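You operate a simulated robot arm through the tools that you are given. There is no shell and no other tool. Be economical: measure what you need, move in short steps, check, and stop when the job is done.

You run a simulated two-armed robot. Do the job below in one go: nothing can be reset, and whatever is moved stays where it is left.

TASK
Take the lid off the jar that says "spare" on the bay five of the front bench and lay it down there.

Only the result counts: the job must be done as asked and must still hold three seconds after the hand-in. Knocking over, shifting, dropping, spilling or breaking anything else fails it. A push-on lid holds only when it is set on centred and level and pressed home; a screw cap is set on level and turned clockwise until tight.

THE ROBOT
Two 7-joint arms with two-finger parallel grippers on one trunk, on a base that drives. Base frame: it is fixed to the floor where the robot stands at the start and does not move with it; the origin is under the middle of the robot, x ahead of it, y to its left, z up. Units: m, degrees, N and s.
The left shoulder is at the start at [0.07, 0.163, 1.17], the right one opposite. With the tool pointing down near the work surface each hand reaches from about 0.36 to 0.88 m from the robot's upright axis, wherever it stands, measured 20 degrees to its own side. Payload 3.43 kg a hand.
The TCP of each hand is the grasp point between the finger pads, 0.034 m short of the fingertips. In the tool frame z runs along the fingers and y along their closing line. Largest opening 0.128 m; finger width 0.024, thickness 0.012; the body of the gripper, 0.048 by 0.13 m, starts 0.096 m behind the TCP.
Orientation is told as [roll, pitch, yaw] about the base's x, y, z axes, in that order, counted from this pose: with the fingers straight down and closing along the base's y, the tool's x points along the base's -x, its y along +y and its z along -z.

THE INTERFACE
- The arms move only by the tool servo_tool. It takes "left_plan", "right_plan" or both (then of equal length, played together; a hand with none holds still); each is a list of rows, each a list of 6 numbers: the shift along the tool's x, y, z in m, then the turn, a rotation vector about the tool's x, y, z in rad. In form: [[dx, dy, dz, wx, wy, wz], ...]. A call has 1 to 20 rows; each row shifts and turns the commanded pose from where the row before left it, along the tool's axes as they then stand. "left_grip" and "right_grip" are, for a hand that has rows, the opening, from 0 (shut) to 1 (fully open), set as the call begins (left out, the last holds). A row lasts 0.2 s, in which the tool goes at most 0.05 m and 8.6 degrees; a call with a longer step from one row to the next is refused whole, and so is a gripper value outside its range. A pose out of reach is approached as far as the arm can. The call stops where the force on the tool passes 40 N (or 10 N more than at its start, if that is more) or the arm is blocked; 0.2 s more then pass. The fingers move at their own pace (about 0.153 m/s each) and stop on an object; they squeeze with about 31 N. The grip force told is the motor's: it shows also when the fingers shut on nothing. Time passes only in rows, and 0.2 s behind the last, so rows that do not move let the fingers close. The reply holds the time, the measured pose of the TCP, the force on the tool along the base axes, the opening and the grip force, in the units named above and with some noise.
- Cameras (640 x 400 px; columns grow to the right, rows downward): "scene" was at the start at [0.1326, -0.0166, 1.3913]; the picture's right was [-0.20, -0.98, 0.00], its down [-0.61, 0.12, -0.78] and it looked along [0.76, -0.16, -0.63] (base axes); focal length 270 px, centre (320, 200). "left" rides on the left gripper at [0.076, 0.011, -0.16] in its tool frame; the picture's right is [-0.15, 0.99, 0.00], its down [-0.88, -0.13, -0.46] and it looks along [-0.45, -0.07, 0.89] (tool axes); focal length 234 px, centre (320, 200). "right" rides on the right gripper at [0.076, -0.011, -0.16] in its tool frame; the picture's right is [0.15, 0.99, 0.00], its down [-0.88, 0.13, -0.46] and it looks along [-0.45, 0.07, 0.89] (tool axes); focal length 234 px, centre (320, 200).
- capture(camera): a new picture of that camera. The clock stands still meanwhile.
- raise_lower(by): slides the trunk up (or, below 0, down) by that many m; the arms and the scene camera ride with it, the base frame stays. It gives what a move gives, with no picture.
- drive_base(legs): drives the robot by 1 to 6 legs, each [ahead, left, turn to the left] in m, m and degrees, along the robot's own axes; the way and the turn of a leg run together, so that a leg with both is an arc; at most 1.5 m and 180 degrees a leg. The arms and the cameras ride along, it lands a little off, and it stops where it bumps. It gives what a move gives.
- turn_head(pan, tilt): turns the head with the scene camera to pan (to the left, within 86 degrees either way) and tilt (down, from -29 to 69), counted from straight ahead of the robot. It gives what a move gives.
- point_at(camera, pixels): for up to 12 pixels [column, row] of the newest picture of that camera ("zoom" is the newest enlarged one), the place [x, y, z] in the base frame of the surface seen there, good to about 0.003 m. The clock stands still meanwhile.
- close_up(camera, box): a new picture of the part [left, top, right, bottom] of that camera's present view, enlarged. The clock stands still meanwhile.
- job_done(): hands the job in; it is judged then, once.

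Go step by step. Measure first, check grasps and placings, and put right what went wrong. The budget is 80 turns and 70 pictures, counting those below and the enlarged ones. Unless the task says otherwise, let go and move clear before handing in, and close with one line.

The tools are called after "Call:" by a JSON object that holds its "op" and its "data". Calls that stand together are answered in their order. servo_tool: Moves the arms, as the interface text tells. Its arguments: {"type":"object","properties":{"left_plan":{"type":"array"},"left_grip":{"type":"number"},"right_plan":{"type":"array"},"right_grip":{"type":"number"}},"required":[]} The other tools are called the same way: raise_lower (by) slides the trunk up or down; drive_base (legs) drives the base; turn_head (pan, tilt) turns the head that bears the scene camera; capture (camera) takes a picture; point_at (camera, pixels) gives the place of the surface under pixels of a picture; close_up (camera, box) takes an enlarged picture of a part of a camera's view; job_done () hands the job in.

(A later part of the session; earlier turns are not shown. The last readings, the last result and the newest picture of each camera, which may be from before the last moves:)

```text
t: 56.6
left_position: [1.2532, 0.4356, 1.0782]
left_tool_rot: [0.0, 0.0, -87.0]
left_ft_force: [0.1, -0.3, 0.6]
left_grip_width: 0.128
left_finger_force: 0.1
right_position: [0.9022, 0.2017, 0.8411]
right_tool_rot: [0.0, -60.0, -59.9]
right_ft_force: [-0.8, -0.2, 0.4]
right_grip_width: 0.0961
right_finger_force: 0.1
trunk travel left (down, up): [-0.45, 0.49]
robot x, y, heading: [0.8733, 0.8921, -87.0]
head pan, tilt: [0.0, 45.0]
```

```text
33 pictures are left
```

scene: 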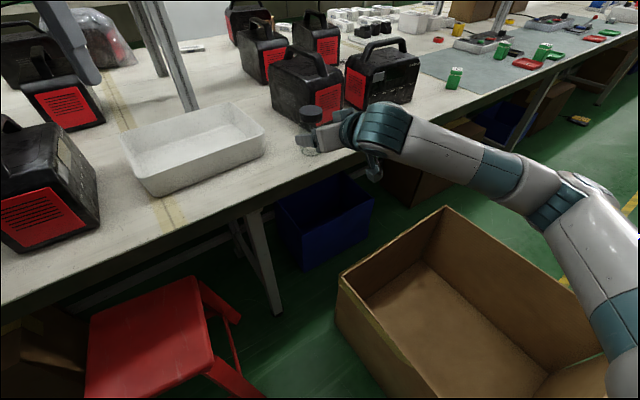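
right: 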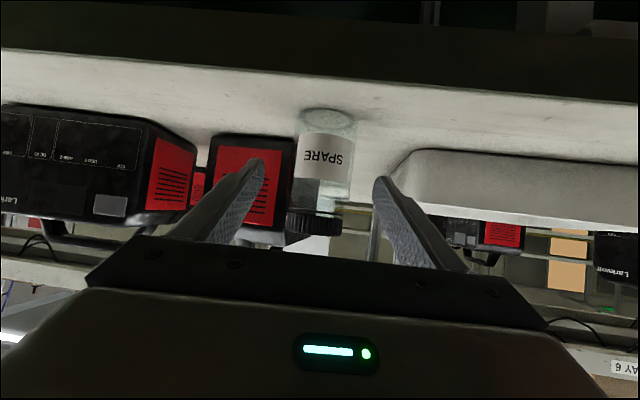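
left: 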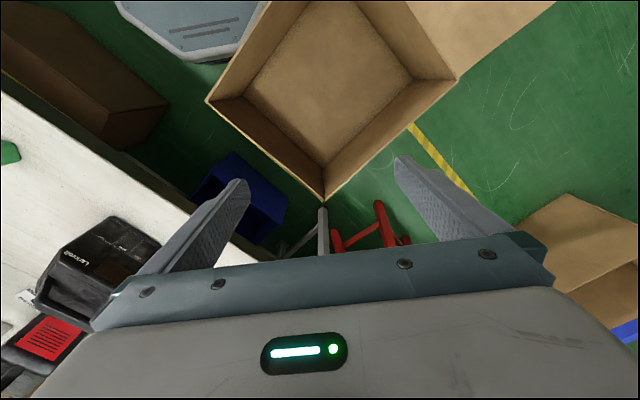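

The jar sits midway between the fingertips (columns 257 and 380, jar at 322). I'll go in the remaining 65 mm and close on the body.

Call:
{"op": "servo_tool", "data": {"right_plan": [[0, 0, 0.022, 0, 0, 0], [0, 0, 0.022, 0, 0, 0], [0, 0, 0.021, 0, 0, 0], [0, 0, 0, 0, 0, 0]]}}

Call:
{"op": "capture", "data": {"camera": "right"}}

Call:
{"op": "close_up", "data": {"camera": "scene", "box": [270, 90, 370, 165]}}

```text
t: 57.6
left_position: [1.2529, 0.4346, 1.0785]
left_tool_rot: [0.0, 0.0, -87.1]
left_ft_force: [0.0, -0.2, 0.6]
left_grip_width: 0.1279
left_finger_force: 0.0
right_position: [0.9315, 0.1523, 0.8085]
right_tool_rot: [0.0, -60.1, -59.9]
right_ft_force: [-0.1, -0.4, 1.1]
right_grip_width: 0.0963
right_finger_force: 0.1
trunk travel left (down, up): [-0.45, 0.49]
robot x, y, heading: [0.8723, 0.8926, -87.2]
head pan, tilt: [0.0, 45.0]
```

```text
32 pictures are left
```

right: 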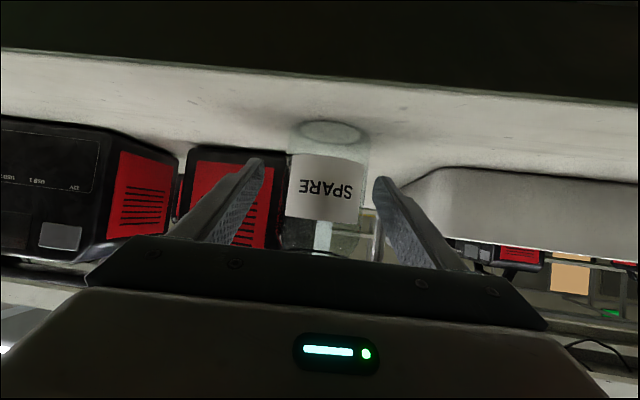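

```text
5.33 times, centred on (320, 128) of scene
```

zoom: 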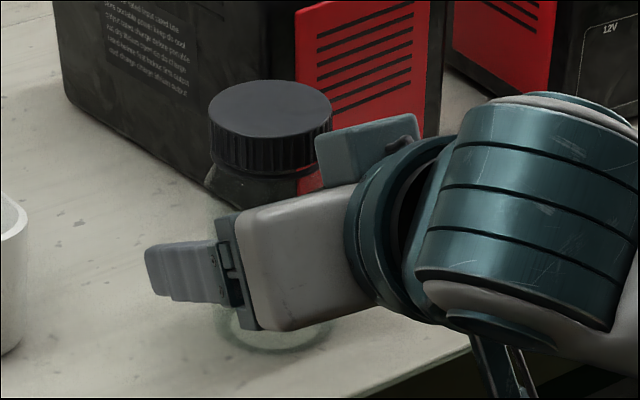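

The fingers straddle the jar body well. I'll close the right hand.

Call:
{"op": "servo_tool", "data": {"right_plan": [[0, 0, 0, 0, 0, 0], [0, 0, 0, 0, 0, 0], [0, 0, 0, 0, 0, 0], [0, 0, 0, 0, 0, 0]], "right_grip": 0.0}}

Call:
{"op": "close_up", "data": {"camera": "scene", "box": [270, 90, 370, 165]}}

Call:
{"op": "point_at", "data": {"camera": "zoom", "pixels": [[270, 83], [212, 110], [330, 110], [270, 100], [270, 128], [270, 150], [270, 172]]}}

```text
t: 58.6
left_position: [1.253, 0.4357, 1.0779]
left_tool_rot: [0.0, 0.0, -87.0]
left_ft_force: [-0.3, 0.0, 0.4]
left_grip_width: 0.1281
left_finger_force: 0.0
right_position: [0.9302, 0.1517, 0.8072]
right_tool_rot: [0.0, -60.1, -59.9]
right_ft_force: [1.0, -1.4, 1.1]
right_grip_width: 0.0634
right_finger_force: 31.0
trunk travel left (down, up): [-0.45, 0.49]
robot x, y, heading: [0.871, 0.8961, -87.3]
head pan, tilt: [0.0, 45.0]
```

```text
5.33 times, centred on (320, 128) of scene
```

zoom: 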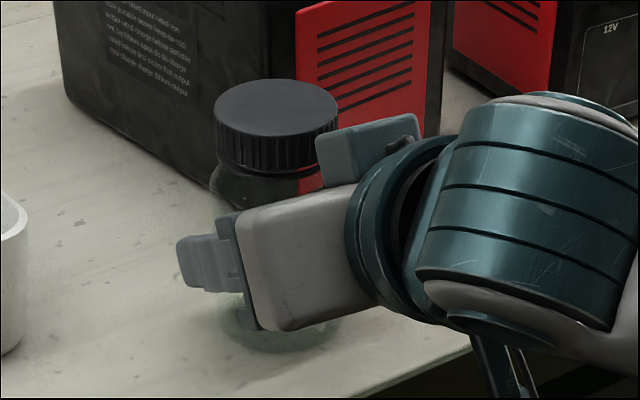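

```text
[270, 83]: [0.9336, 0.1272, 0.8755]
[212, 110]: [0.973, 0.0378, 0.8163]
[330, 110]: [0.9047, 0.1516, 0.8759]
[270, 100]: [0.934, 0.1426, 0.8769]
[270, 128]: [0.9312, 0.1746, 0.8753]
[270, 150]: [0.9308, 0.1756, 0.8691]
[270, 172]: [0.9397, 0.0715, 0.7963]
```

The right hand holds the jar (opening 0.063, 31 N), and the lid centre is about (0.930, 0.151, 0.875). I'll bring the left hand above the lid and pre-turn it clockwise to leave room for unscrewing.

Call:
{"op": "servo_tool", "data": {"left_plan": [[-0.02667, -0.03374, 0.0058, 0, 0, 0], [-0.02667, -0.03374, 0.0058, 0, 0, 0], [-0.02667, -0.03374, 0.0058, 0, 0, 0], [-0.02667, -0.03374, 0.0058, 0, 0, 0], [-0.02667, -0.03374, 0.0058, 0, 0, 0], [-0.02667, -0.03374, 0.0058, 0, 0, 0], [-0.02667, -0.03374, 0.0058, 0, 0, 0], [-0.02667, -0.03374, 0.0058, 0, 0, 0], [-0.02667, -0.03374, 0.0058, 0, 0, 0], [-0.02667, -0.03374, 0.0058, 0, 0, 0], [0, 0, 0, 0, 0, 0.14], [0, 0, 0, 0, 0, 0.14], [0, 0, 0, 0, 0, 0.14], [0, 0, 0, 0, 0, 0.14], [0, 0, 0, 0, 0, 0.14], [0, 0, 0, 0, 0, 0.14], [0, 0, 0, 0, 0, 0.14]], "left_grip": 0.66}}

Call:
{"op": "capture", "data": {"camera": "left"}}

Call:
{"op": "capture", "data": {"camera": "scene"}}

```text
t: 62.2
left_position: [0.9292, 0.255, 1.0147]
left_tool_rot: [0.0, -0.2, -143.1]
left_ft_force: [0.7, -0.3, 0.2]
left_grip_width: 0.0842
left_finger_force: 0.1
left hand out of reach, approached as far as the arm can: row 14, 15, 16, 17
right_position: [0.9312, 0.1514, 0.8076]
right_tool_rot: [-0.1, -60.0, -59.9]
right_ft_force: [0.4, -0.5, 3.0]
right_grip_width: 0.0631
right_finger_force: 30.7
trunk travel left (down, up): [-0.45, 0.49]
robot x, y, heading: [0.8719, 0.8925, -87.0]
head pan, tilt: [0.0, 45.0]
```

```text
29 pictures are left
```

left: 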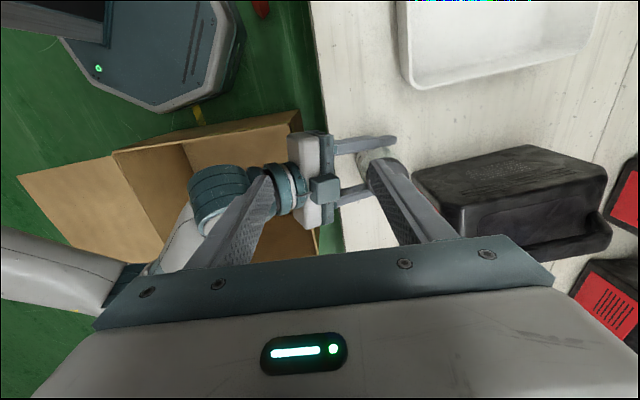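

```text
28 pictures are left
```

scene: 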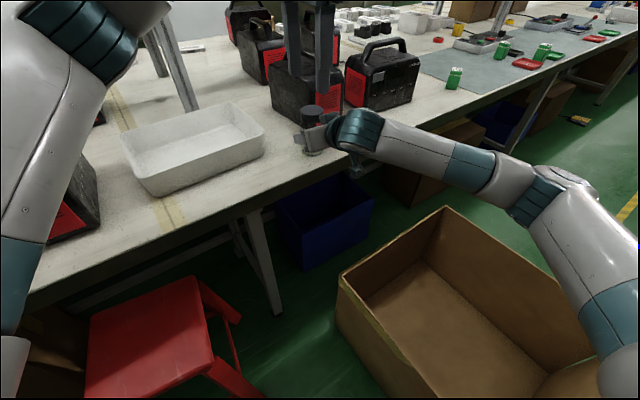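

Turning that far clockwise exceeds the wrist's range: the hand slid to y = 0.255. I'll turn back and see where it goes.

Call:
{"op": "servo_tool", "data": {"left_plan": [[0, 0, 0, 0, 0, -0.14], [0, 0, 0, 0, 0, -0.14], [0, 0, 0, 0, 0, -0.14], [0, 0, 0, 0, 0, -0.14], [0, 0, 0, 0, 0, -0.14]]}}

```text
t: 63.4
left_position: [0.9269, 0.253, 1.0141]
left_tool_rot: [-0.1, 0.0, -102.8]
left_ft_force: [-0.1, -0.1, 0.5]
left_grip_width: 0.0847
left_finger_force: 0.0
right_position: [0.9308, 0.151, 0.8085]
right_tool_rot: [0.0, -60.0, -59.9]
right_ft_force: [0.4, -0.2, 1.4]
right_grip_width: 0.063
right_finger_force: 30.5
trunk travel left (down, up): [-0.45, 0.49]
robot x, y, heading: [0.8746, 0.8925, -86.9]
head pan, tilt: [0.0, 45.0]
```

The hand now holds yaw -103 at y = 0.253. I'll move it over the lid and a little lower.

Call:
{"op": "servo_tool", "data": {"left_plan": [[-0.033, 0.0087, 0.0147, 0, 0, 0], [-0.033, 0.0087, 0.0147, 0, 0, 0], [-0.033, 0.0087, 0.0147, 0, 0, 0]]}}

Call:
{"op": "capture", "data": {"camera": "left"}}

Call:
{"op": "close_up", "data": {"camera": "scene", "box": [240, 60, 400, 180]}}

```text
t: 64.2
left_position: [0.9318, 0.1479, 0.9676]
left_tool_rot: [0.1, 0.0, -103.1]
left_ft_force: [-0.4, 0.2, 0.4]
left_grip_width: 0.0845
left_finger_force: 0.0
right_position: [0.9298, 0.1511, 0.8085]
right_tool_rot: [0.2, -60.1, -60.0]
right_ft_force: [0.2, -0.7, 0.8]
right_grip_width: 0.0631
right_finger_force: 31.1
trunk travel left (down, up): [-0.45, 0.49]
robot x, y, heading: [0.8747, 0.8959, -86.8]
head pan, tilt: [0.0, 45.0]
```

```text
27 pictures are left
```

left: 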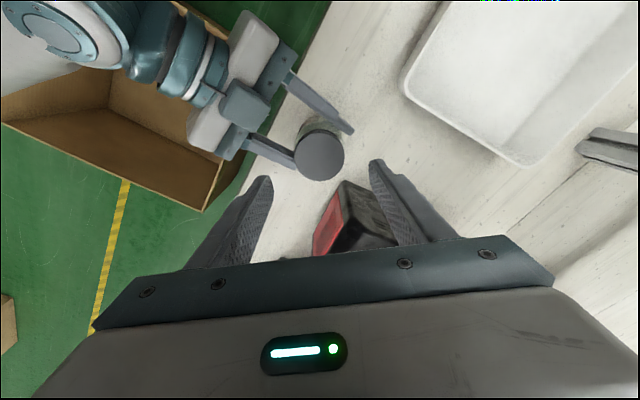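

```text
3.33 times, centred on (320, 120) of scene
```

zoom: 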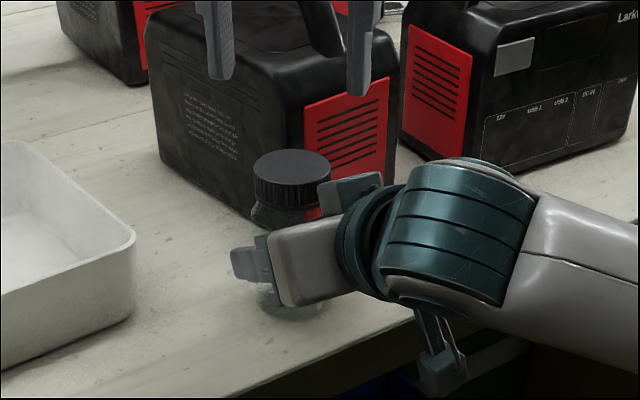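

The lid is at (320,155) in the left view, between the open fingers. I'll measure its rim here.

Call:
{"op": "point_at", "data": {"camera": "left", "pixels": [[320, 156], [298, 156], [342, 156], [320, 134], [320, 178]]}}

Call:
{"op": "close_up", "data": {"camera": "left", "box": [270, 100, 370, 200]}}

```text
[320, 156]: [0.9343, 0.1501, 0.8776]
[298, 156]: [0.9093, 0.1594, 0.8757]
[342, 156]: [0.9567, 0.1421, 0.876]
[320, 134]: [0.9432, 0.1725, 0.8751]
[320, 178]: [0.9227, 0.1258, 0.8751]
```

```text
4.00 times, centred on (320, 150) of left
```

zoom: 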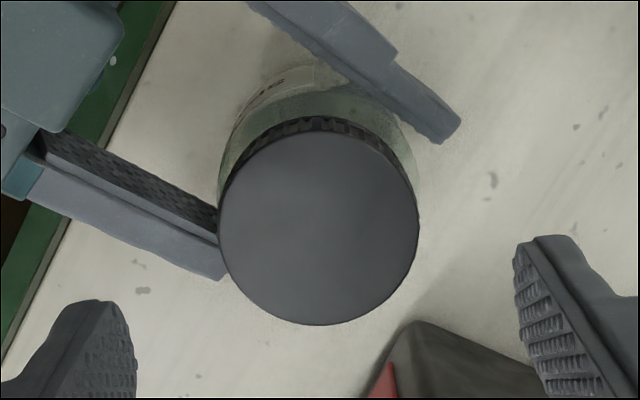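

The lid's centre is at (0.9335, 0.1495), radius 26 mm, top 0.875. I'll lower the left fingers so that only the tips reach the cap's skirt, then close.

Call:
{"op": "servo_tool", "data": {"left_plan": [[0.0018, 0.0011, 0.019, 0, 0, 0], [0, 0, 0.019, 0, 0, 0], [0, 0, 0.019, 0, 0, 0], [0, 0, 0.019, 0, 0, 0], [0, 0, 0, 0, 0, 0]]}}

Call:
{"op": "close_up", "data": {"camera": "scene", "box": [270, 80, 370, 155]}}

```text
t: 65.4
left_position: [0.9337, 0.1518, 0.8928]
left_tool_rot: [0.0, 0.0, -103.0]
left_ft_force: [-0.5, -0.3, -0.5]
left_grip_width: 0.0846
left_finger_force: 0.0
right_position: [0.932, 0.1518, 0.8081]
right_tool_rot: [0.0, -60.0, -59.9]
right_ft_force: [-1.1, -0.1, 1.7]
right_grip_width: 0.0628
right_finger_force: 30.9
trunk travel left (down, up): [-0.45, 0.49]
robot x, y, heading: [0.8719, 0.8961, -87.0]
head pan, tilt: [0.0, 45.0]
```

```text
5.33 times, centred on (320, 118) of scene
```

zoom: 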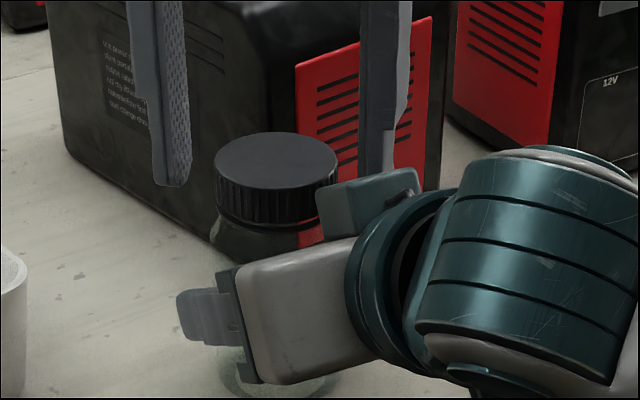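

The fingertips straddle the cap at skirt height. I'll close and test with a first counter-clockwise turn of about 50 degrees.

Call:
{"op": "servo_tool", "data": {"left_plan": [[0, 0, 0, 0, 0, 0], [0, 0, 0, 0, 0, 0], [0, 0, 0, 0, 0, 0]], "left_grip": 0.0}}

Call:
{"op": "servo_tool", "data": {"left_plan": [[0, 0, 0, 0, 0, -0.12], [0, 0, 0, 0, 0, -0.12], [0, 0, 0, 0, 0, -0.12], [0, 0, 0, 0, 0, -0.12], [0, 0, 0, 0, 0, -0.12], [0, 0, 0, 0, 0, -0.12], [0, 0, 0, 0, 0, -0.12]]}}

Call:
{"op": "close_up", "data": {"camera": "scene", "box": [270, 80, 370, 155]}}

```text
t: 66.2
left_position: [0.9322, 0.1509, 0.8938]
left_tool_rot: [-0.1, 0.0, -103.1]
left_ft_force: [-2.6, 2.4, -0.2]
left_grip_width: 0.0539
left_finger_force: 30.5
right_position: [0.9297, 0.1507, 0.8076]
right_tool_rot: [0.0, -60.2, -59.9]
right_ft_force: [3.6, -2.2, 1.8]
right_grip_width: 0.0629
right_finger_force: 30.8
trunk travel left (down, up): [-0.45, 0.49]
robot x, y, heading: [0.8707, 0.8912, -87.1]
head pan, tilt: [0.0, 45.0]
```

```text
t: 67.8
left_position: [0.9306, 0.1542, 0.8942]
left_tool_rot: [-0.1, 0.0, -54.8]
left_ft_force: [-14.8, -8.9, 1.3]
left_grip_width: 0.0541
left_finger_force: 30.8
right_position: [0.9316, 0.1531, 0.8076]
right_tool_rot: [0.1, -60.1, -59.8]
right_ft_force: [11.9, 8.3, 1.1]
right_grip_width: 0.0631
right_finger_force: 31.4
trunk travel left (down, up): [-0.45, 0.49]
robot x, y, heading: [0.8747, 0.8946, -87.0]
head pan, tilt: [0.0, 45.0]
```

```text
5.33 times, centred on (320, 118) of scene
```

zoom: 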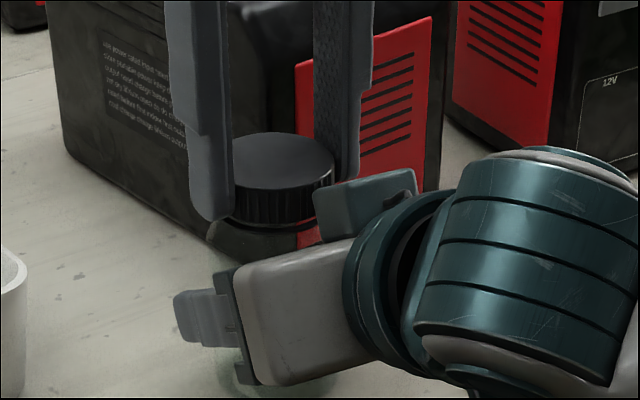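

The turn went through with a sideways load of 17 N along the closing line. I'll ease that by 2 mm and continue turning.

Call:
{"op": "servo_tool", "data": {"left_plan": [[0, -0.002, 0, 0, 0, 0], [0, 0, 0, 0, 0, -0.12], [0, 0, 0, 0, 0, -0.12], [0, 0, 0, 0, 0, -0.12], [0, 0, 0, 0, 0, -0.12], [0, 0, 0, 0, 0, -0.12], [0, 0, 0, 0, 0, -0.12]]}}

Call:
{"op": "capture", "data": {"camera": "right"}}

```text
t: 69.4
left_position: [0.9296, 0.1522, 0.8937]
left_tool_rot: [-0.1, 0.0, -13.6]
left_ft_force: [-14.6, -21.9, 10.5]
left_grip_width: 0.0538
left_finger_force: 31.4
right_position: [0.9315, 0.1528, 0.8083]
right_tool_rot: [0.0, -60.1, -59.8]
right_ft_force: [14.6, 17.7, -0.7]
right_grip_width: 0.063
right_finger_force: 30.9
trunk travel left (down, up): [-0.45, 0.49]
robot x, y, heading: [0.8721, 0.8934, -86.8]
head pan, tilt: [0.0, 45.0]
```

```text
22 pictures are left
```

right: 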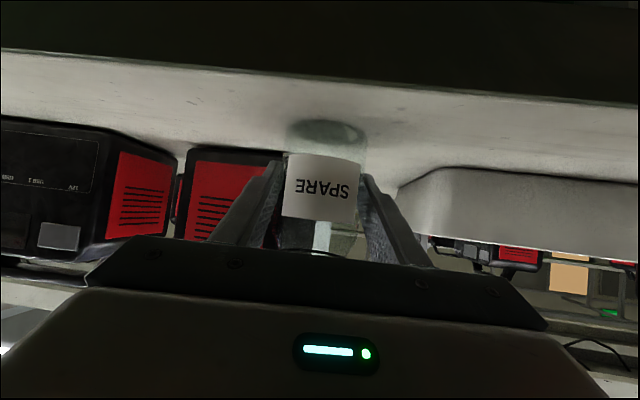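

The label stayed put, so the jar isn't turning, and the upward push of 10 N suggests the thread is lifting the cap. I'll relieve the loads and turn further.

Call:
{"op": "servo_tool", "data": {"left_plan": [[0.0005, -0.003, -0.001, 0, 0, 0], [0, 0, 0, 0, 0, -0.12], [0, 0, -0.0003, 0, 0, -0.12], [0, 0, -0.0003, 0, 0, -0.12], [0, 0, -0.0003, 0, 0, -0.12], [0, 0, -0.0003, 0, 0, -0.12]]}}

```text
t: 70.8
left_position: [0.93, 0.1476, 0.8937]
left_tool_rot: [0.0, 0.0, 20.9]
left_ft_force: [-12.3, -11.4, 1.7]
left_grip_width: 0.054
left_finger_force: 30.9
right_position: [0.9316, 0.1518, 0.8089]
right_tool_rot: [0.0, -60.1, -59.8]
right_ft_force: [12.0, 11.2, -0.4]
right_grip_width: 0.0633
right_finger_force: 31.1
trunk travel left (down, up): [-0.45, 0.49]
robot x, y, heading: [0.8745, 0.8952, -86.9]
head pan, tilt: [0.0, 45.0]
```

Still turning freely. I'll carry on another 55 degrees with small relief.

Call:
{"op": "servo_tool", "data": {"left_plan": [[0.0012, -0.0006, 0, 0, 0, 0], [0, 0, -0.0002, 0, 0, -0.12], [0, 0, -0.0002, 0, 0, -0.12], [0, 0, -0.0002, 0, 0, -0.12], [0, 0, -0.0002, 0, 0, -0.12], [0, 0, -0.0002, 0, 0, -0.12], [0, 0, -0.0002, 0, 0, -0.12], [0, 0, -0.0002, 0, 0, -0.12], [0, 0, -0.0002, 0, 0, -0.12]]}}

Call:
{"op": "close_up", "data": {"camera": "scene", "box": [270, 80, 370, 155]}}

```text
t: 72.8
left_position: [0.9305, 0.1477, 0.8986]
left_tool_rot: [-0.1, 0.1, 76.1]
left_ft_force: [11.7, -21.0, -9.9]
left_grip_width: 0.0543
left_finger_force: 31.1
right_position: [0.9299, 0.1509, 0.8053]
right_tool_rot: [0.1, -60.1, -60.0]
right_ft_force: [-10.3, 20.5, 7.7]
right_grip_width: 0.0627
right_finger_force: 31.0
trunk travel left (down, up): [-0.45, 0.49]
robot x, y, heading: [0.8694, 0.894, -87.1]
head pan, tilt: [0.0, 45.0]
```

```text
5.33 times, centred on (320, 118) of scene
```

zoom: 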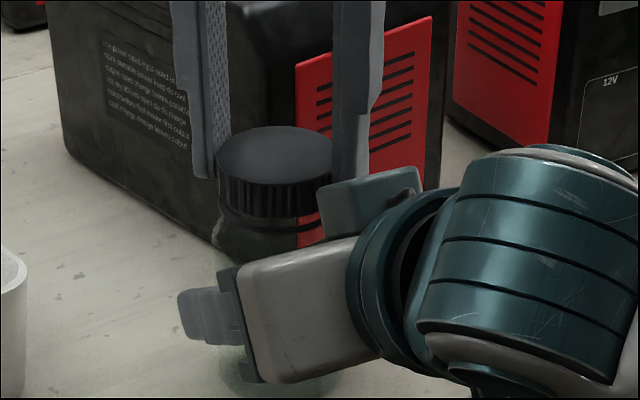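

The cap has risen about 5 mm after 179 degrees. I'll open the left hand, turn back in place, and regrip for the next half turn.

Call:
{"op": "servo_tool", "data": {"left_plan": [[0, 0, 0, 0, 0, 0], [0, 0, 0, 0, 0, 0], [0, 0, 0, 0, 0, 0.14], [0, 0, 0, 0, 0, 0.14], [0, 0, 0, 0, 0, 0.14], [0, 0, 0, 0, 0, 0.14], [0, 0, 0, 0, 0, 0.14], [0, 0, 0, 0, 0, 0.14], [0, 0, 0, 0, 0, 0.14], [0, 0, 0, 0, 0, 0.14], [0, 0, 0, 0, 0, 0.14], [0, 0, 0, 0, 0, 0.14]], "left_grip": 0.62}}

Call:
{"op": "close_up", "data": {"camera": "scene", "box": [270, 80, 370, 155]}}

```text
t: 75.4
left_position: [0.9288, 0.1475, 0.898]
left_tool_rot: [0.0, 0.0, -4.4]
left_ft_force: [-0.2, 0.2, 0.2]
left_grip_width: 0.0793
left_finger_force: 0.0
right_position: [0.9305, 0.152, 0.8072]
right_tool_rot: [0.0, -60.0, -60.0]
right_ft_force: [-1.0, -0.7, 3.2]
right_grip_width: 0.0629
right_finger_force: 30.7
trunk travel left (down, up): [-0.45, 0.49]
robot x, y, heading: [0.8699, 0.8939, -87.0]
head pan, tilt: [0.0, 45.0]
```

```text
5.33 times, centred on (320, 118) of scene
```

zoom: 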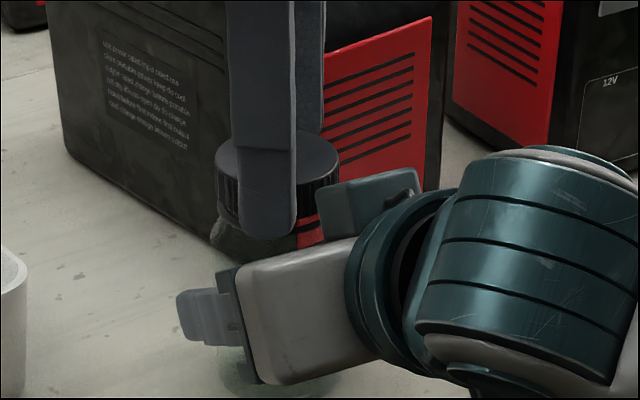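

Forces are back to zero. I'll turn the rest of the way back, rise and view the cap from above to recentre.

Call:
{"op": "servo_tool", "data": {"left_plan": [[0, 0, 0, 0, 0, 0.14], [0, 0, 0, 0, 0, 0.14], [0, 0, 0, 0, 0, 0.14], [0, 0, 0, 0, 0, 0.14], [0, 0, 0, 0, 0, 0.14], [0, 0, 0, 0, 0, 0.14], [0, 0, 0, 0, 0, 0.14], [0, 0, 0, 0, 0, 0.14], [0, 0, 0, 0, 0, 0.14], [0, 0, 0, 0, 0, 0.14], [0, 0, 0, 0, 0, 0.14], [0, 0, 0, 0, 0, 0.14], [0, 0, -0.025, 0, 0, 0], [0, 0, -0.025, 0, 0, 0], [0, 0, -0.025, 0, 0, 0]]}}

Call:
{"op": "capture", "data": {"camera": "left"}}

Call:
{"op": "point_at", "data": {"camera": "left", "pixels": [[320, 156], [298, 156], [342, 156], [320, 134], [320, 178], [310, 150]]}}

```text
t: 78.6
left_position: [0.9271, 0.1469, 0.9735]
left_tool_rot: [0.0, 0.0, -100.5]
left_ft_force: [0.8, 1.0, -0.5]
left_grip_width: 0.0793
left_finger_force: 0.0
right_position: [0.9302, 0.1518, 0.8076]
right_tool_rot: [0.1, -60.1, -59.9]
right_ft_force: [-0.7, 0.4, 1.6]
right_grip_width: 0.0629
right_finger_force: 30.8
trunk travel left (down, up): [-0.45, 0.49]
robot x, y, heading: [0.8703, 0.8921, -86.9]
head pan, tilt: [0.0, 45.0]
```

```text
19 pictures are left
```

left: 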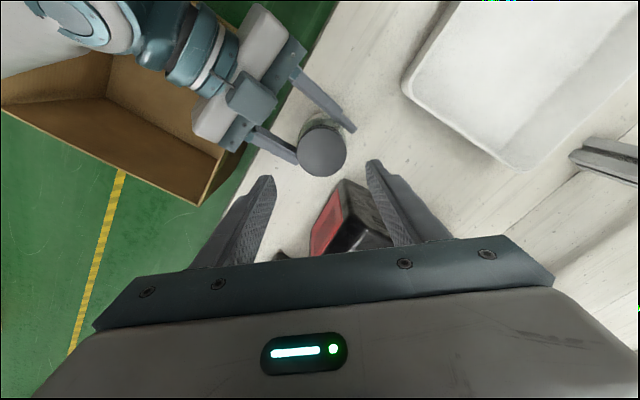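

```text
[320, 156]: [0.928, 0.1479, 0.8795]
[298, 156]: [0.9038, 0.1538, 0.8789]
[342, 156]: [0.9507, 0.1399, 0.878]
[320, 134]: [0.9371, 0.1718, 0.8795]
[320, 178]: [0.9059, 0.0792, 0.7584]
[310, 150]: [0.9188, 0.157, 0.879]
```

The cap top is now at 0.879, up about 4 mm, so it is unscrewing. I'll recentre by 4 mm, descend and regrip, then turn again.

Call:
{"op": "servo_tool", "data": {"left_plan": [[0.0046, 0.0032, 0.0195, 0, 0, 0], [0, 0, 0.0195, 0, 0, 0], [0, 0, 0.0195, 0, 0, 0], [0, 0, 0.0195, 0, 0, 0], [0, 0, 0, 0, 0, 0]]}}

Call:
{"op": "servo_tool", "data": {"left_plan": [[0, 0, 0, 0, 0, 0], [0, 0, 0, 0, 0, 0], [0, 0, 0, 0, 0, 0], [0, 0, -0.0002, 0, 0, -0.12], [0, 0, -0.0002, 0, 0, -0.12], [0, 0, -0.0002, 0, 0, -0.12], [0, 0, -0.0002, 0, 0, -0.12], [0, 0, -0.0002, 0, 0, -0.12], [0, 0, -0.0002, 0, 0, -0.12], [0, 0, -0.0002, 0, 0, -0.12], [0, 0, -0.0002, 0, 0, -0.12]], "left_grip": 0.0}}

```text
t: 79.8
left_position: [0.9338, 0.1517, 0.8932]
left_tool_rot: [0.0, 0.0, -100.6]
left_ft_force: [0.5, 0.1, 0.6]
left_grip_width: 0.0793
left_finger_force: 0.0
right_position: [0.9311, 0.1514, 0.8081]
right_tool_rot: [-0.1, -60.1, -60.0]
right_ft_force: [0.4, -0.3, 1.2]
right_grip_width: 0.0631
right_finger_force: 30.9
trunk travel left (down, up): [-0.45, 0.49]
robot x, y, heading: [0.8751, 0.8911, -87.3]
head pan, tilt: [0.0, 45.0]
```

```text
t: 82.2
left_position: [0.9314, 0.1515, 0.8957]
left_tool_rot: [0.0, 0.1, -45.4]
left_ft_force: [-19.3, -2.0, -3.8]
left_grip_width: 0.0541
left_finger_force: 30.9
right_position: [0.9312, 0.1521, 0.8079]
right_tool_rot: [0.0, -60.1, -59.9]
right_ft_force: [19.6, 2.4, 1.5]
right_grip_width: 0.0632
right_finger_force: 31.0
trunk travel left (down, up): [-0.45, 0.49]
robot x, y, heading: [0.8714, 0.8966, -87.3]
head pan, tilt: [0.0, 45.0]
```

It's turning well. I'll relieve the 19 N side load by 2 mm and go on.

Call:
{"op": "servo_tool", "data": {"left_plan": [[0.0014, -0.0014, 0, 0, 0, 0], [0, 0, -0.0002, 0, 0, -0.12], [0, 0, -0.0002, 0, 0, -0.12], [0, 0, -0.0002, 0, 0, -0.12], [0, 0, -0.0002, 0, 0, -0.12], [0, 0, -0.0002, 0, 0, -0.12], [0, 0, -0.0002, 0, 0, -0.12], [0, 0, -0.0002, 0, 0, -0.12], [0, 0, -0.0002, 0, 0, -0.12]]}}

```text
t: 84.2
left_position: [0.9307, 0.1521, 0.8977]
left_tool_rot: [0.0, 0.0, 9.6]
left_ft_force: [-9.8, -10.0, 0.8]
left_grip_width: 0.054
left_finger_force: 31.2
right_position: [0.9304, 0.1518, 0.8075]
right_tool_rot: [0.0, -59.9, -60.0]
right_ft_force: [10.6, 10.0, 1.2]
right_grip_width: 0.0633
right_finger_force: 31.4
trunk travel left (down, up): [-0.45, 0.49]
robot x, y, heading: [0.8703, 0.8944, -87.3]
head pan, tilt: [0.0, 45.0]
```

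Loads are moderate. I'll continue the turn to about 78 degrees.

Call:
{"op": "servo_tool", "data": {"left_plan": [[0.0011, -0.0008, 0, 0, 0, 0], [0, 0, -0.0002, 0, 0, -0.12], [0, 0, -0.0002, 0, 0, -0.12], [0, 0, -0.0002, 0, 0, -0.12], [0, 0, -0.0002, 0, 0, -0.12], [0, 0, -0.0002, 0, 0, -0.12], [0, 0, -0.0002, 0, 0, -0.12], [0, 0, -0.0002, 0, 0, -0.12], [0, 0, -0.0002, 0, 0, -0.12], [0, 0, -0.0002, 0, 0, -0.12], [0, 0, -0.0002, 0, 0, -0.12]]}}

Call:
{"op": "close_up", "data": {"camera": "scene", "box": [270, 80, 370, 155]}}

```text
t: 86.6
left_position: [0.9305, 0.1506, 0.8993]
left_tool_rot: [0.1, 0.1, 78.4]
left_ft_force: [1.6, -14.7, -0.7]
left_grip_width: 0.054
left_finger_force: 31.2
right_position: [0.9308, 0.1522, 0.8072]
right_tool_rot: [0.1, -60.1, -59.9]
right_ft_force: [-1.6, 16.6, 0.7]
right_grip_width: 0.0631
right_finger_force: 31.1
trunk travel left (down, up): [-0.45, 0.49]
robot x, y, heading: [0.8722, 0.8958, -87.2]
head pan, tilt: [0.0, 45.0]
```

```text
5.33 times, centred on (320, 118) of scene
```

zoom: 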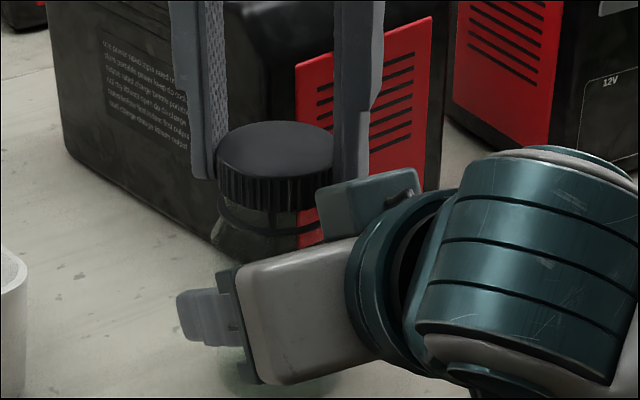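

The cap is clearly higher after a full turn, with a gap showing beneath it. I'll test with a gentle 2 mm lift and read the vertical force.

Call:
{"op": "servo_tool", "data": {"left_plan": [[0, 0, -0.001, 0, 0, 0], [0, 0, -0.001, 0, 0, 0]]}}

```text
t: 87.2
left_position: [0.9288, 0.1511, 0.9]
left_tool_rot: [0.0, 0.0, 78.2]
left_ft_force: [1.9, -13.2, -6.7]
left_grip_width: 0.0537
left_finger_force: 30.7
right_position: [0.9307, 0.1508, 0.808]
right_tool_rot: [0.0, -60.1, -60.0]
right_ft_force: [-0.9, 12.5, 4.3]
right_grip_width: 0.0632
right_finger_force: 31.1
trunk travel left (down, up): [-0.45, 0.49]
robot x, y, heading: [0.8734, 0.8937, -87.0]
head pan, tilt: [0.0, 45.0]
```

There's still a 6 N pull, so some thread remains. I'll try turning further in this grip.

Call:
{"op": "servo_tool", "data": {"left_plan": [[0, 0, 0, 0, 0, -0.12], [0, 0, 0, 0, 0, -0.12], [0, 0, 0, 0, 0, -0.12], [0, 0, -0.0002, 0, 0, -0.12], [0, 0, -0.0002, 0, 0, -0.12], [0, 0, -0.0002, 0, 0, -0.12]]}}

```text
t: 88.6
left_position: [0.9306, 0.153, 0.9019]
left_tool_rot: [0.0, -0.2, 119.5]
left_ft_force: [3.0, -2.3, 0.1]
left_grip_width: 0.054
left_finger_force: 30.8
right_position: [0.9299, 0.1517, 0.8071]
right_tool_rot: [0.0, -60.1, -60.0]
right_ft_force: [-1.1, 3.2, 2.8]
right_grip_width: 0.0631
right_finger_force: 30.7
trunk travel left (down, up): [-0.45, 0.49]
robot x, y, heading: [0.8762, 0.8944, -87.2]
head pan, tilt: [0.0, 45.0]
```

All forces dropped to near zero, so the cap may be free. I'll lift 4 mm and check.

Call:
{"op": "servo_tool", "data": {"left_plan": [[0, 0, -0.002, 0, 0, 0], [0, 0, -0.002, 0, 0, 0]]}}

```text
t: 89.2
left_position: [0.9296, 0.1509, 0.9063]
left_tool_rot: [0.0, -0.1, 119.6]
left_ft_force: [2.8, -0.6, -1.2]
left_grip_width: 0.054
left_finger_force: 31.2
right_position: [0.9297, 0.1515, 0.8075]
right_tool_rot: [-0.1, -60.1, -60.1]
right_ft_force: [-2.6, -1.4, 2.0]
right_grip_width: 0.0629
right_finger_force: 30.9
trunk travel left (down, up): [-0.45, 0.49]
robot x, y, heading: [0.8736, 0.8951, -87.1]
head pan, tilt: [0.0, 45.0]
```

It lifted with no resistance. I'll raise the cap 60 mm and look.

Call:
{"op": "servo_tool", "data": {"left_plan": [[0, 0, -0.01, 0, 0, 0], [0, 0, -0.02, 0, 0, 0], [0, 0, -0.03, 0, 0, 0]]}}

Call:
{"op": "close_up", "data": {"camera": "scene", "box": [220, 30, 380, 150]}}

Call:
{"op": "capture", "data": {"camera": "scene"}}

```text
t: 90.0
left_position: [0.9265, 0.1504, 0.9672]
left_tool_rot: [0.0, 0.0, 119.6]
left_ft_force: [0.0, -0.1, -0.1]
left_grip_width: 0.0542
left_finger_force: 31.3
right_position: [0.9312, 0.1527, 0.8076]
right_tool_rot: [0.0, -60.0, -59.9]
right_ft_force: [-1.3, 1.6, 3.3]
right_grip_width: 0.0633
right_finger_force: 31.4
trunk travel left (down, up): [-0.45, 0.49]
robot x, y, heading: [0.8727, 0.8919, -87.1]
head pan, tilt: [0.0, 45.0]
```

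```text
3.33 times, centred on (300, 90) of scene
```

zoom: 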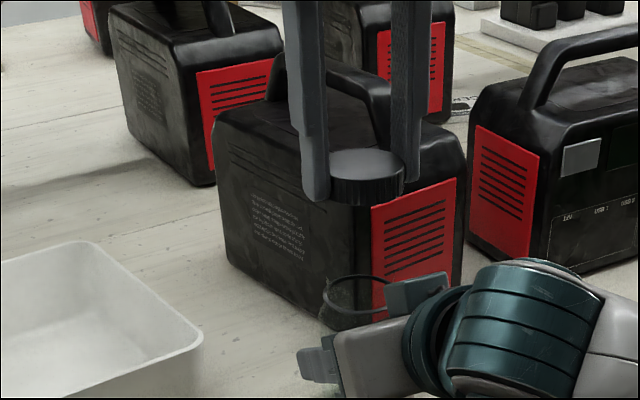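

```text
16 pictures are left
```

scene: 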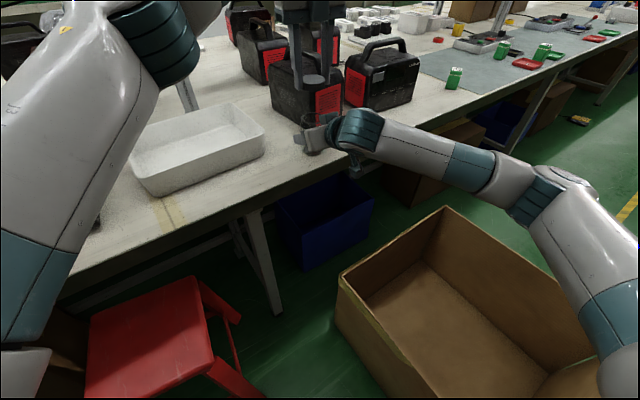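

The cap is off and held by the left hand. Next I'll find a clear laying spot between jar, tray and station, near scene (285,120).

Call:
{"op": "point_at", "data": {"camera": "scene", "pixels": [[285, 118], [275, 118], [265, 110], [266, 143], [263, 126], [272, 103], [290, 118], [280, 130], [255, 95], [245, 100]]}}

Call:
{"op": "close_up", "data": {"camera": "left", "box": [160, 0, 640, 300]}}

```text
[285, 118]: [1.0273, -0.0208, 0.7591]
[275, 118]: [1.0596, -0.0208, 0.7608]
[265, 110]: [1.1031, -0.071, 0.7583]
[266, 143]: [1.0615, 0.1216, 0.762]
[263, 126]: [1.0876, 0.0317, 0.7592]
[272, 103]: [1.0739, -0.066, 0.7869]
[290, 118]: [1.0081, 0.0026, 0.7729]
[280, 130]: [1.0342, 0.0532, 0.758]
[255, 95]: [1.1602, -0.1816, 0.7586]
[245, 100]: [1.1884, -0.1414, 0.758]
```

```text
1.33 times, centred on (400, 150) of left
```

zoom: 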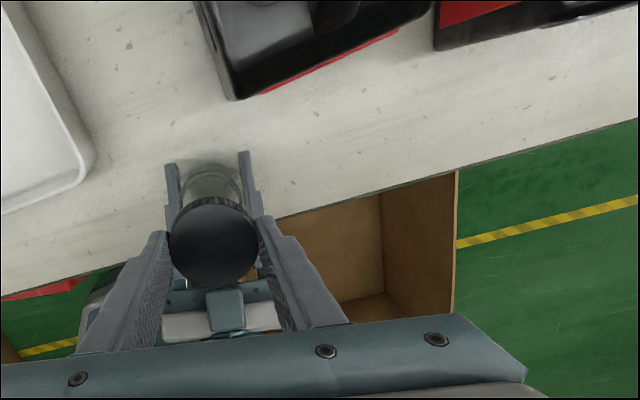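

The free bench strip to the right of the jar, at zoom (300,140), gives more room. First the right hand releases the jar and backs out.

Call:
{"op": "point_at", "data": {"camera": "zoom", "pixels": [[300, 150], [320, 140], [235, 100], [290, 210], [400, 170], [400, 120], [350, 55], [440, 50]]}}

Call:
{"op": "servo_tool", "data": {"right_plan": [[0, 0, 0, 0, 0, 0], [0, 0, 0, 0, 0, 0], [0, 0, -0.02, 0, 0, 0], [0, 0, -0.03, 0, 0, 0], [0, 0, -0.04, 0, 0, 0], [0, 0, -0.045, 0, 0, 0], [0, -0.04, -0.02, 0, 0, 0], [0, -0.04, -0.02, 0, 0, 0], [0, -0.04, -0.02, 0, 0, 0]], "right_grip": 0.75}}

Call:
{"op": "capture", "data": {"camera": "scene"}}

```text
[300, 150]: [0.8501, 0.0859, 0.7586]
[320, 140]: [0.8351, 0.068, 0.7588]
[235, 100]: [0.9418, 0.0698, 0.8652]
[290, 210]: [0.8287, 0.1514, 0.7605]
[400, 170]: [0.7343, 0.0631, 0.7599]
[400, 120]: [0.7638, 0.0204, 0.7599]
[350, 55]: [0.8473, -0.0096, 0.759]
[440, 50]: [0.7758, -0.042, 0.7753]
```

```text
t: 92.0
left_position: [0.9267, 0.1515, 0.9665]
left_tool_rot: [0.0, 0.1, 119.6]
left_ft_force: [0.2, 0.5, 0.3]
left_grip_width: 0.0541
left_finger_force: 31.2
right_position: [0.741, 0.2386, 0.9044]
right_tool_rot: [0.0, -60.1, -60.0]
right_ft_force: [0.7, -0.1, 0.2]
right_grip_width: 0.0959
right_finger_force: 0.1
trunk travel left (down, up): [-0.45, 0.49]
robot x, y, heading: [0.8694, 0.8986, -87.0]
head pan, tilt: [0.0, 45.0]
```

```text
14 pictures are left
```

scene: 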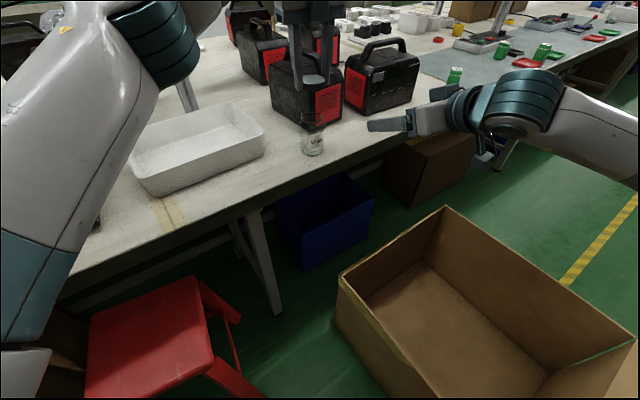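

The jar stands open and steady. I'll back the right hand further off and turn the left hand to yaw -50, so its camera points away from the stations before setting the cap at about (0.848, 0.100).

Call:
{"op": "servo_tool", "data": {"left_plan": [[0, 0, 0, 0, 0, 0.147], [0, 0, 0, 0, 0, 0.147], [0, 0, 0, 0, 0, 0.147], [0, 0, 0, 0, 0, 0.147], [0, 0, 0, 0, 0, 0.147], [0, 0, 0, 0, 0, 0.147], [0, 0, 0, 0, 0, 0.147], [0, 0, 0, 0, 0, 0.147], [0, 0, 0, 0, 0, 0.147], [0, 0, 0, 0, 0, 0.147], [0, 0, 0, 0, 0, 0.147], [0, 0, 0, 0, 0, 0.147], [0, 0, 0, 0, 0, 0.147], [0, 0, 0, 0, 0, 0.147], [0, 0, 0, 0, 0, 0.147], [0, 0, 0, 0, 0, 0.147], [0, 0, 0, 0, 0, 0.147], [0, 0, 0, 0, 0, 0.147], [0, 0, 0, 0, 0, 0.147], [0, 0, 0, 0, 0, 0.147]], "right_plan": [[0, 0, -0.04, 0, 0, 0], [0, 0, -0.04, 0, 0, 0], [0, -0.02, -0.04, 0, 0, 0], [0, -0.03, -0.03, 0, 0, 0], [0, -0.03, 0, 0, 0, 0], [0, 0, 0, 0, 0, 0], [0, 0, 0, 0, 0, 0], [0, 0, 0, 0, 0, 0], [0, 0, 0, 0, 0, 0], [0, 0, 0, 0, 0, 0], [0, 0, 0, 0, 0, 0], [0, 0, 0, 0, 0, 0], [0, 0, 0, 0, 0, 0], [0, 0, 0, 0, 0, 0], [0, 0, 0, 0, 0, 0], [0, 0, 0, 0, 0, 0], [0, 0, 0, 0, 0, 0], [0, 0, 0, 0, 0, 0], [0, 0, 0, 0, 0, 0], [0, 0, 0, 0, 0, 0]]}}

```text
t: 96.2
left_position: [0.9284, 0.1512, 0.9664]
left_tool_rot: [0.0, 0.0, -49.0]
left_ft_force: [-0.4, -0.3, 0.6]
left_grip_width: 0.054
left_finger_force: 30.5
right_position: [0.6051, 0.3103, 0.9798]
right_tool_rot: [0.0, -60.2, -59.9]
right_ft_force: [0.3, 0.5, -0.2]
right_grip_width: 0.096
right_finger_force: 0.0
trunk travel left (down, up): [-0.45, 0.49]
robot x, y, heading: [0.8691, 0.894, -87.0]
head pan, tilt: [0.0, 45.0]
```

At yaw -49 now. I'll move sideways to the spot and lower to 0.85, then look.

Call:
{"op": "servo_tool", "data": {"left_plan": [[0.0047, -0.0313, 0, 0, 0, 0], [0.0047, -0.0313, 0, 0, 0, 0], [0.0047, -0.0313, 0, 0, 0, 0], [0, 0, 0.039, 0, 0, 0], [0, 0, 0.039, 0, 0, 0], [0, 0, 0.038, 0, 0, 0], [0, 0, 0, 0, 0, 0]]}}

Call:
{"op": "capture", "data": {"camera": "left"}}

Call:
{"op": "close_up", "data": {"camera": "scene", "box": [250, 60, 410, 180]}}

```text
t: 97.8
left_position: [0.8651, 0.1204, 0.842]
left_tool_rot: [0.1, 0.1, -48.8]
left_ft_force: [0.3, 0.1, -0.8]
left_grip_width: 0.0538
left_finger_force: 31.2
left hand out of reach, approached as far as the arm can: row 2, 3, 4, 5, 6
right_position: [0.6052, 0.3111, 0.9813]
right_tool_rot: [0.1, -60.1, -59.9]
right_ft_force: [0.8, 0.3, 0.6]
right_grip_width: 0.0958
right_finger_force: 0.0
trunk travel left (down, up): [-0.45, 0.49]
robot x, y, heading: [0.8692, 0.8919, -87.0]
head pan, tilt: [0.0, 45.0]
```

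```text
13 pictures are left
```

left: 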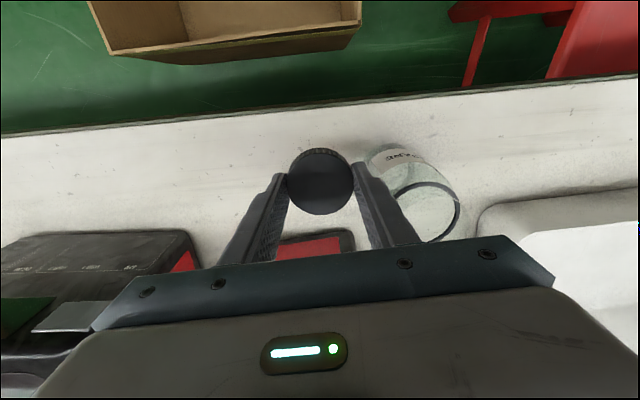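

```text
3.33 times, centred on (330, 120) of scene
```

zoom: 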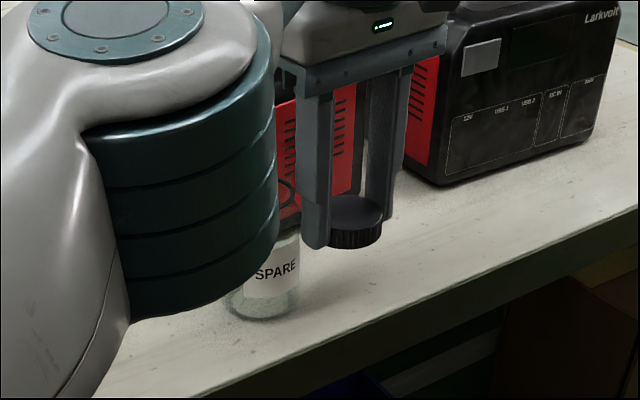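

The hand stopped short at (0.865, 0.120), close to the jar. I'll lift 50 mm, then nudge the base 3 cm ahead and 2.5 degrees right to bring the spot into reach.

Call:
{"op": "servo_tool", "data": {"left_plan": [[0, 0, -0.02, 0, 0, 0], [0, 0, -0.03, 0, 0, 0], [0, 0, 0, 0, 0, 0]]}}

Call:
{"op": "drive_base", "data": {"legs": [[0.03, 0, -2.5]]}}

```text
t: 98.6
left_position: [0.8693, 0.1253, 0.8889]
left_tool_rot: [-0.2, 0.1, -48.9]
left_ft_force: [0.2, -0.9, -0.3]
left_grip_width: 0.0537
left_finger_force: 31.0
left hand out of reach, approached as far as the arm can: row 2
right_position: [0.6065, 0.31, 0.9805]
right_tool_rot: [0.0, -60.0, -59.9]
right_ft_force: [1.0, 0.9, -0.3]
right_grip_width: 0.096
right_finger_force: 0.1
trunk travel left (down, up): [-0.45, 0.49]
robot x, y, heading: [0.8715, 0.8953, -86.9]
head pan, tilt: [0.0, 45.0]
```

```text
t: 99.5
left_position: [0.8357, 0.0962, 0.8887]
left_tool_rot: [0.1, 0.0, -51.3]
left_ft_force: [-0.1, -1.1, -1.0]
left_grip_width: 0.0543
left_finger_force: 31.3
right_position: [0.5825, 0.2902, 0.9813]
right_tool_rot: [0.0, -60.0, -62.4]
right_ft_force: [-0.6, 0.5, -0.3]
right_grip_width: 0.0961
right_finger_force: 0.1
trunk travel left (down, up): [-0.45, 0.49]
robot x, y, heading: [0.8774, 0.8613, -89.4]
head pan, tilt: [0.0, 45.0]
```

The hand is now over (0.836, 0.096), 0.11 m from the jar, a good spot. I'll lower it.

Call:
{"op": "servo_tool", "data": {"left_plan": [[0, 0, 0.027, 0, 0, 0], [0, 0, 0.027, 0, 0, 0], [0, 0, 0.026, 0, 0, 0], [0, 0, 0, 0, 0, 0]]}}

Call:
{"op": "close_up", "data": {"camera": "scene", "box": [250, 60, 410, 180]}}

```text
t: 100.5
left_position: [0.8363, 0.0986, 0.8091]
left_tool_rot: [0.0, 0.0, -51.3]
left_ft_force: [0.3, -1.0, -0.4]
left_grip_width: 0.0541
left_finger_force: 30.8
right_position: [0.5812, 0.2924, 0.9811]
right_tool_rot: [0.0, -60.0, -62.5]
right_ft_force: [-0.2, 0.2, -0.2]
right_grip_width: 0.096
right_finger_force: 0.0
trunk travel left (down, up): [-0.45, 0.49]
robot x, y, heading: [0.8764, 0.8644, -89.5]
head pan, tilt: [0.0, 45.0]
```

```text
3.33 times, centred on (330, 120) of scene
```

zoom: 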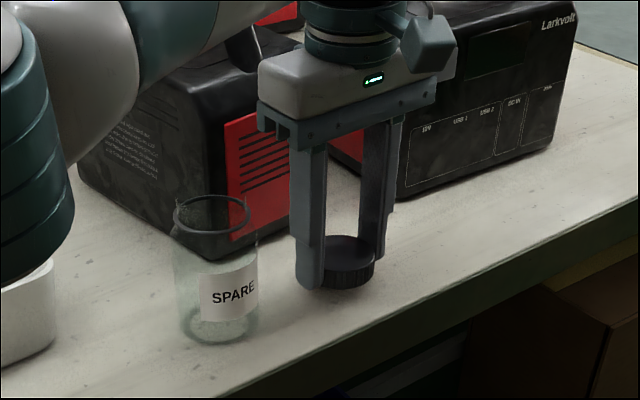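

The cap hovers just above clear bench. I'll lower in small steps, watching the vertical force.

Call:
{"op": "servo_tool", "data": {"left_plan": [[0, 0, 0.002, 0, 0, 0], [0, 0, 0.002, 0, 0, 0], [0, 0, 0.002, 0, 0, 0], [0, 0, 0.002, 0, 0, 0], [0, 0, 0.001, 0, 0, 0]]}}

```text
t: 101.7
left_position: [0.836, 0.0971, 0.7992]
left_tool_rot: [0.0, 0.0, -51.3]
left_ft_force: [0.2, 0.0, 1.1]
left_grip_width: 0.0539
left_finger_force: 31.1
right_position: [0.5819, 0.2939, 0.9806]
right_tool_rot: [0.0, -60.1, -62.4]
right_ft_force: [-0.4, 0.5, 0.4]
right_grip_width: 0.0958
right_finger_force: 0.1
trunk travel left (down, up): [-0.45, 0.49]
robot x, y, heading: [0.8791, 0.8628, -89.7]
head pan, tilt: [0.0, 45.0]
```

Call:
{"op": "servo_tool", "data": {"left_plan": [[0, 0, 0.001, 0, 0, 0], [0, 0, 0.001, 0, 0, 0], [0, 0, 0.001, 0, 0, 0]]}}

Call:
{"op": "close_up", "data": {"camera": "scene", "box": [310, 110, 360, 148]}}

```text
t: 102.5
left_position: [0.8356, 0.0966, 0.7976]
left_tool_rot: [0.0, 0.0, -51.5]
left_ft_force: [0.0, -0.3, 0.5]
left_grip_width: 0.0538
left_finger_force: 30.8
right_position: [0.5815, 0.2921, 0.9804]
right_tool_rot: [0.0, -60.1, -62.4]
right_ft_force: [-1.2, 0.1, 0.1]
right_grip_width: 0.0958
right_finger_force: 0.1
trunk travel left (down, up): [-0.45, 0.49]
robot x, y, heading: [0.8734, 0.8627, -89.6]
head pan, tilt: [0.0, 45.0]
```

```text
10.53 times, centred on (335, 129) of scene
```

zoom: 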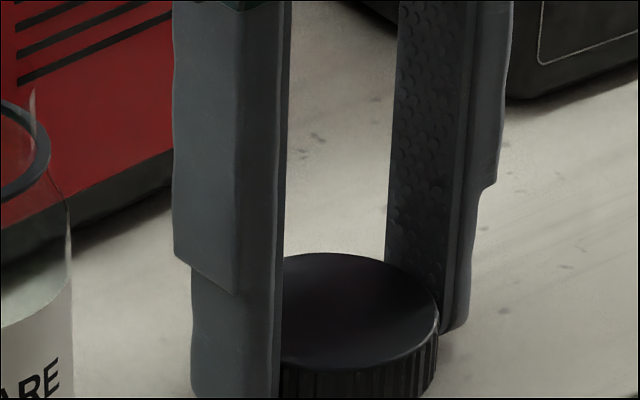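

No contact yet at 0.797. I'll lower a few more millimetres.

Call:
{"op": "servo_tool", "data": {"left_plan": [[0, 0, 0.001, 0, 0, 0], [0, 0, 0.001, 0, 0, 0], [0, 0, 0, 0, 0, 0]]}}

Call:
{"op": "close_up", "data": {"camera": "scene", "box": [315, 120, 360, 155]}}

```text
t: 103.2
left_position: [0.8359, 0.0968, 0.7943]
left_tool_rot: [0.0, 0.1, -51.4]
left_ft_force: [0.1, 0.1, -0.2]
left_grip_width: 0.054
left_finger_force: 31.2
right_position: [0.5816, 0.2927, 0.9803]
right_tool_rot: [0.0, -60.1, -62.3]
right_ft_force: [0.7, 0.6, -0.4]
right_grip_width: 0.096
right_finger_force: 0.0
trunk travel left (down, up): [-0.45, 0.49]
robot x, y, heading: [0.8739, 0.8654, -89.5]
head pan, tilt: [0.0, 45.0]
```

```text
11.43 times, centred on (338, 138) of scene
```

zoom: 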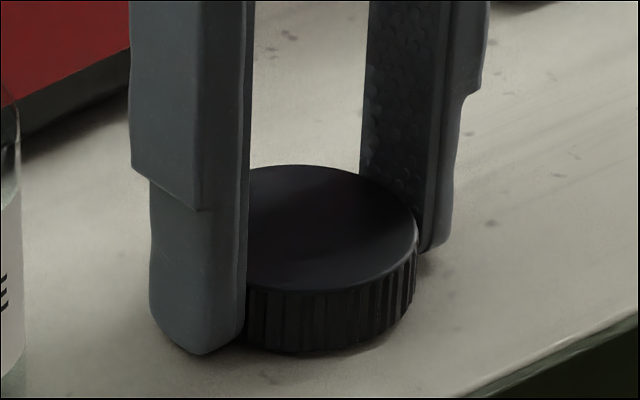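

It looks almost down. One more millimetre, reading the force.

Call:
{"op": "servo_tool", "data": {"left_plan": [[0, 0, 0.001, 0, 0, 0], [0, 0, 0, 0, 0, 0]]}}

```text
t: 103.8
left_position: [0.8366, 0.0979, 0.7938]
left_tool_rot: [0.0, -0.1, -51.3]
left_ft_force: [0.4, 0.1, -0.4]
left_grip_width: 0.0542
left_finger_force: 30.6
right_position: [0.5824, 0.2921, 0.9814]
right_tool_rot: [0.0, -60.0, -62.4]
right_ft_force: [0.1, -0.4, -0.2]
right_grip_width: 0.096
right_finger_force: 0.0
trunk travel left (down, up): [-0.45, 0.49]
robot x, y, heading: [0.8739, 0.8643, -89.4]
head pan, tilt: [0.0, 45.0]
```

Force is still nil; another 1.5 mm in half-millimetre steps.

Call:
{"op": "servo_tool", "data": {"left_plan": [[0, 0, 0.0005, 0, 0, 0], [0, 0, 0.0005, 0, 0, 0], [0, 0, 0.0005, 0, 0, 0], [0, 0, 0, 0, 0, 0]]}}

```text
t: 104.8
left_position: [0.8368, 0.0964, 0.7947]
left_tool_rot: [0.0, 0.1, -51.3]
left_ft_force: [1.2, -2.6, 3.5]
left_grip_width: 0.054
left_finger_force: 30.8
right_position: [0.5809, 0.2919, 0.9817]
right_tool_rot: [0.0, -60.1, -62.4]
right_ft_force: [0.7, -0.6, 0.3]
right_grip_width: 0.0957
right_finger_force: 0.1
trunk travel left (down, up): [-0.45, 0.49]
robot x, y, heading: [0.8728, 0.8608, -89.4]
head pan, tilt: [0.0, 45.0]
```

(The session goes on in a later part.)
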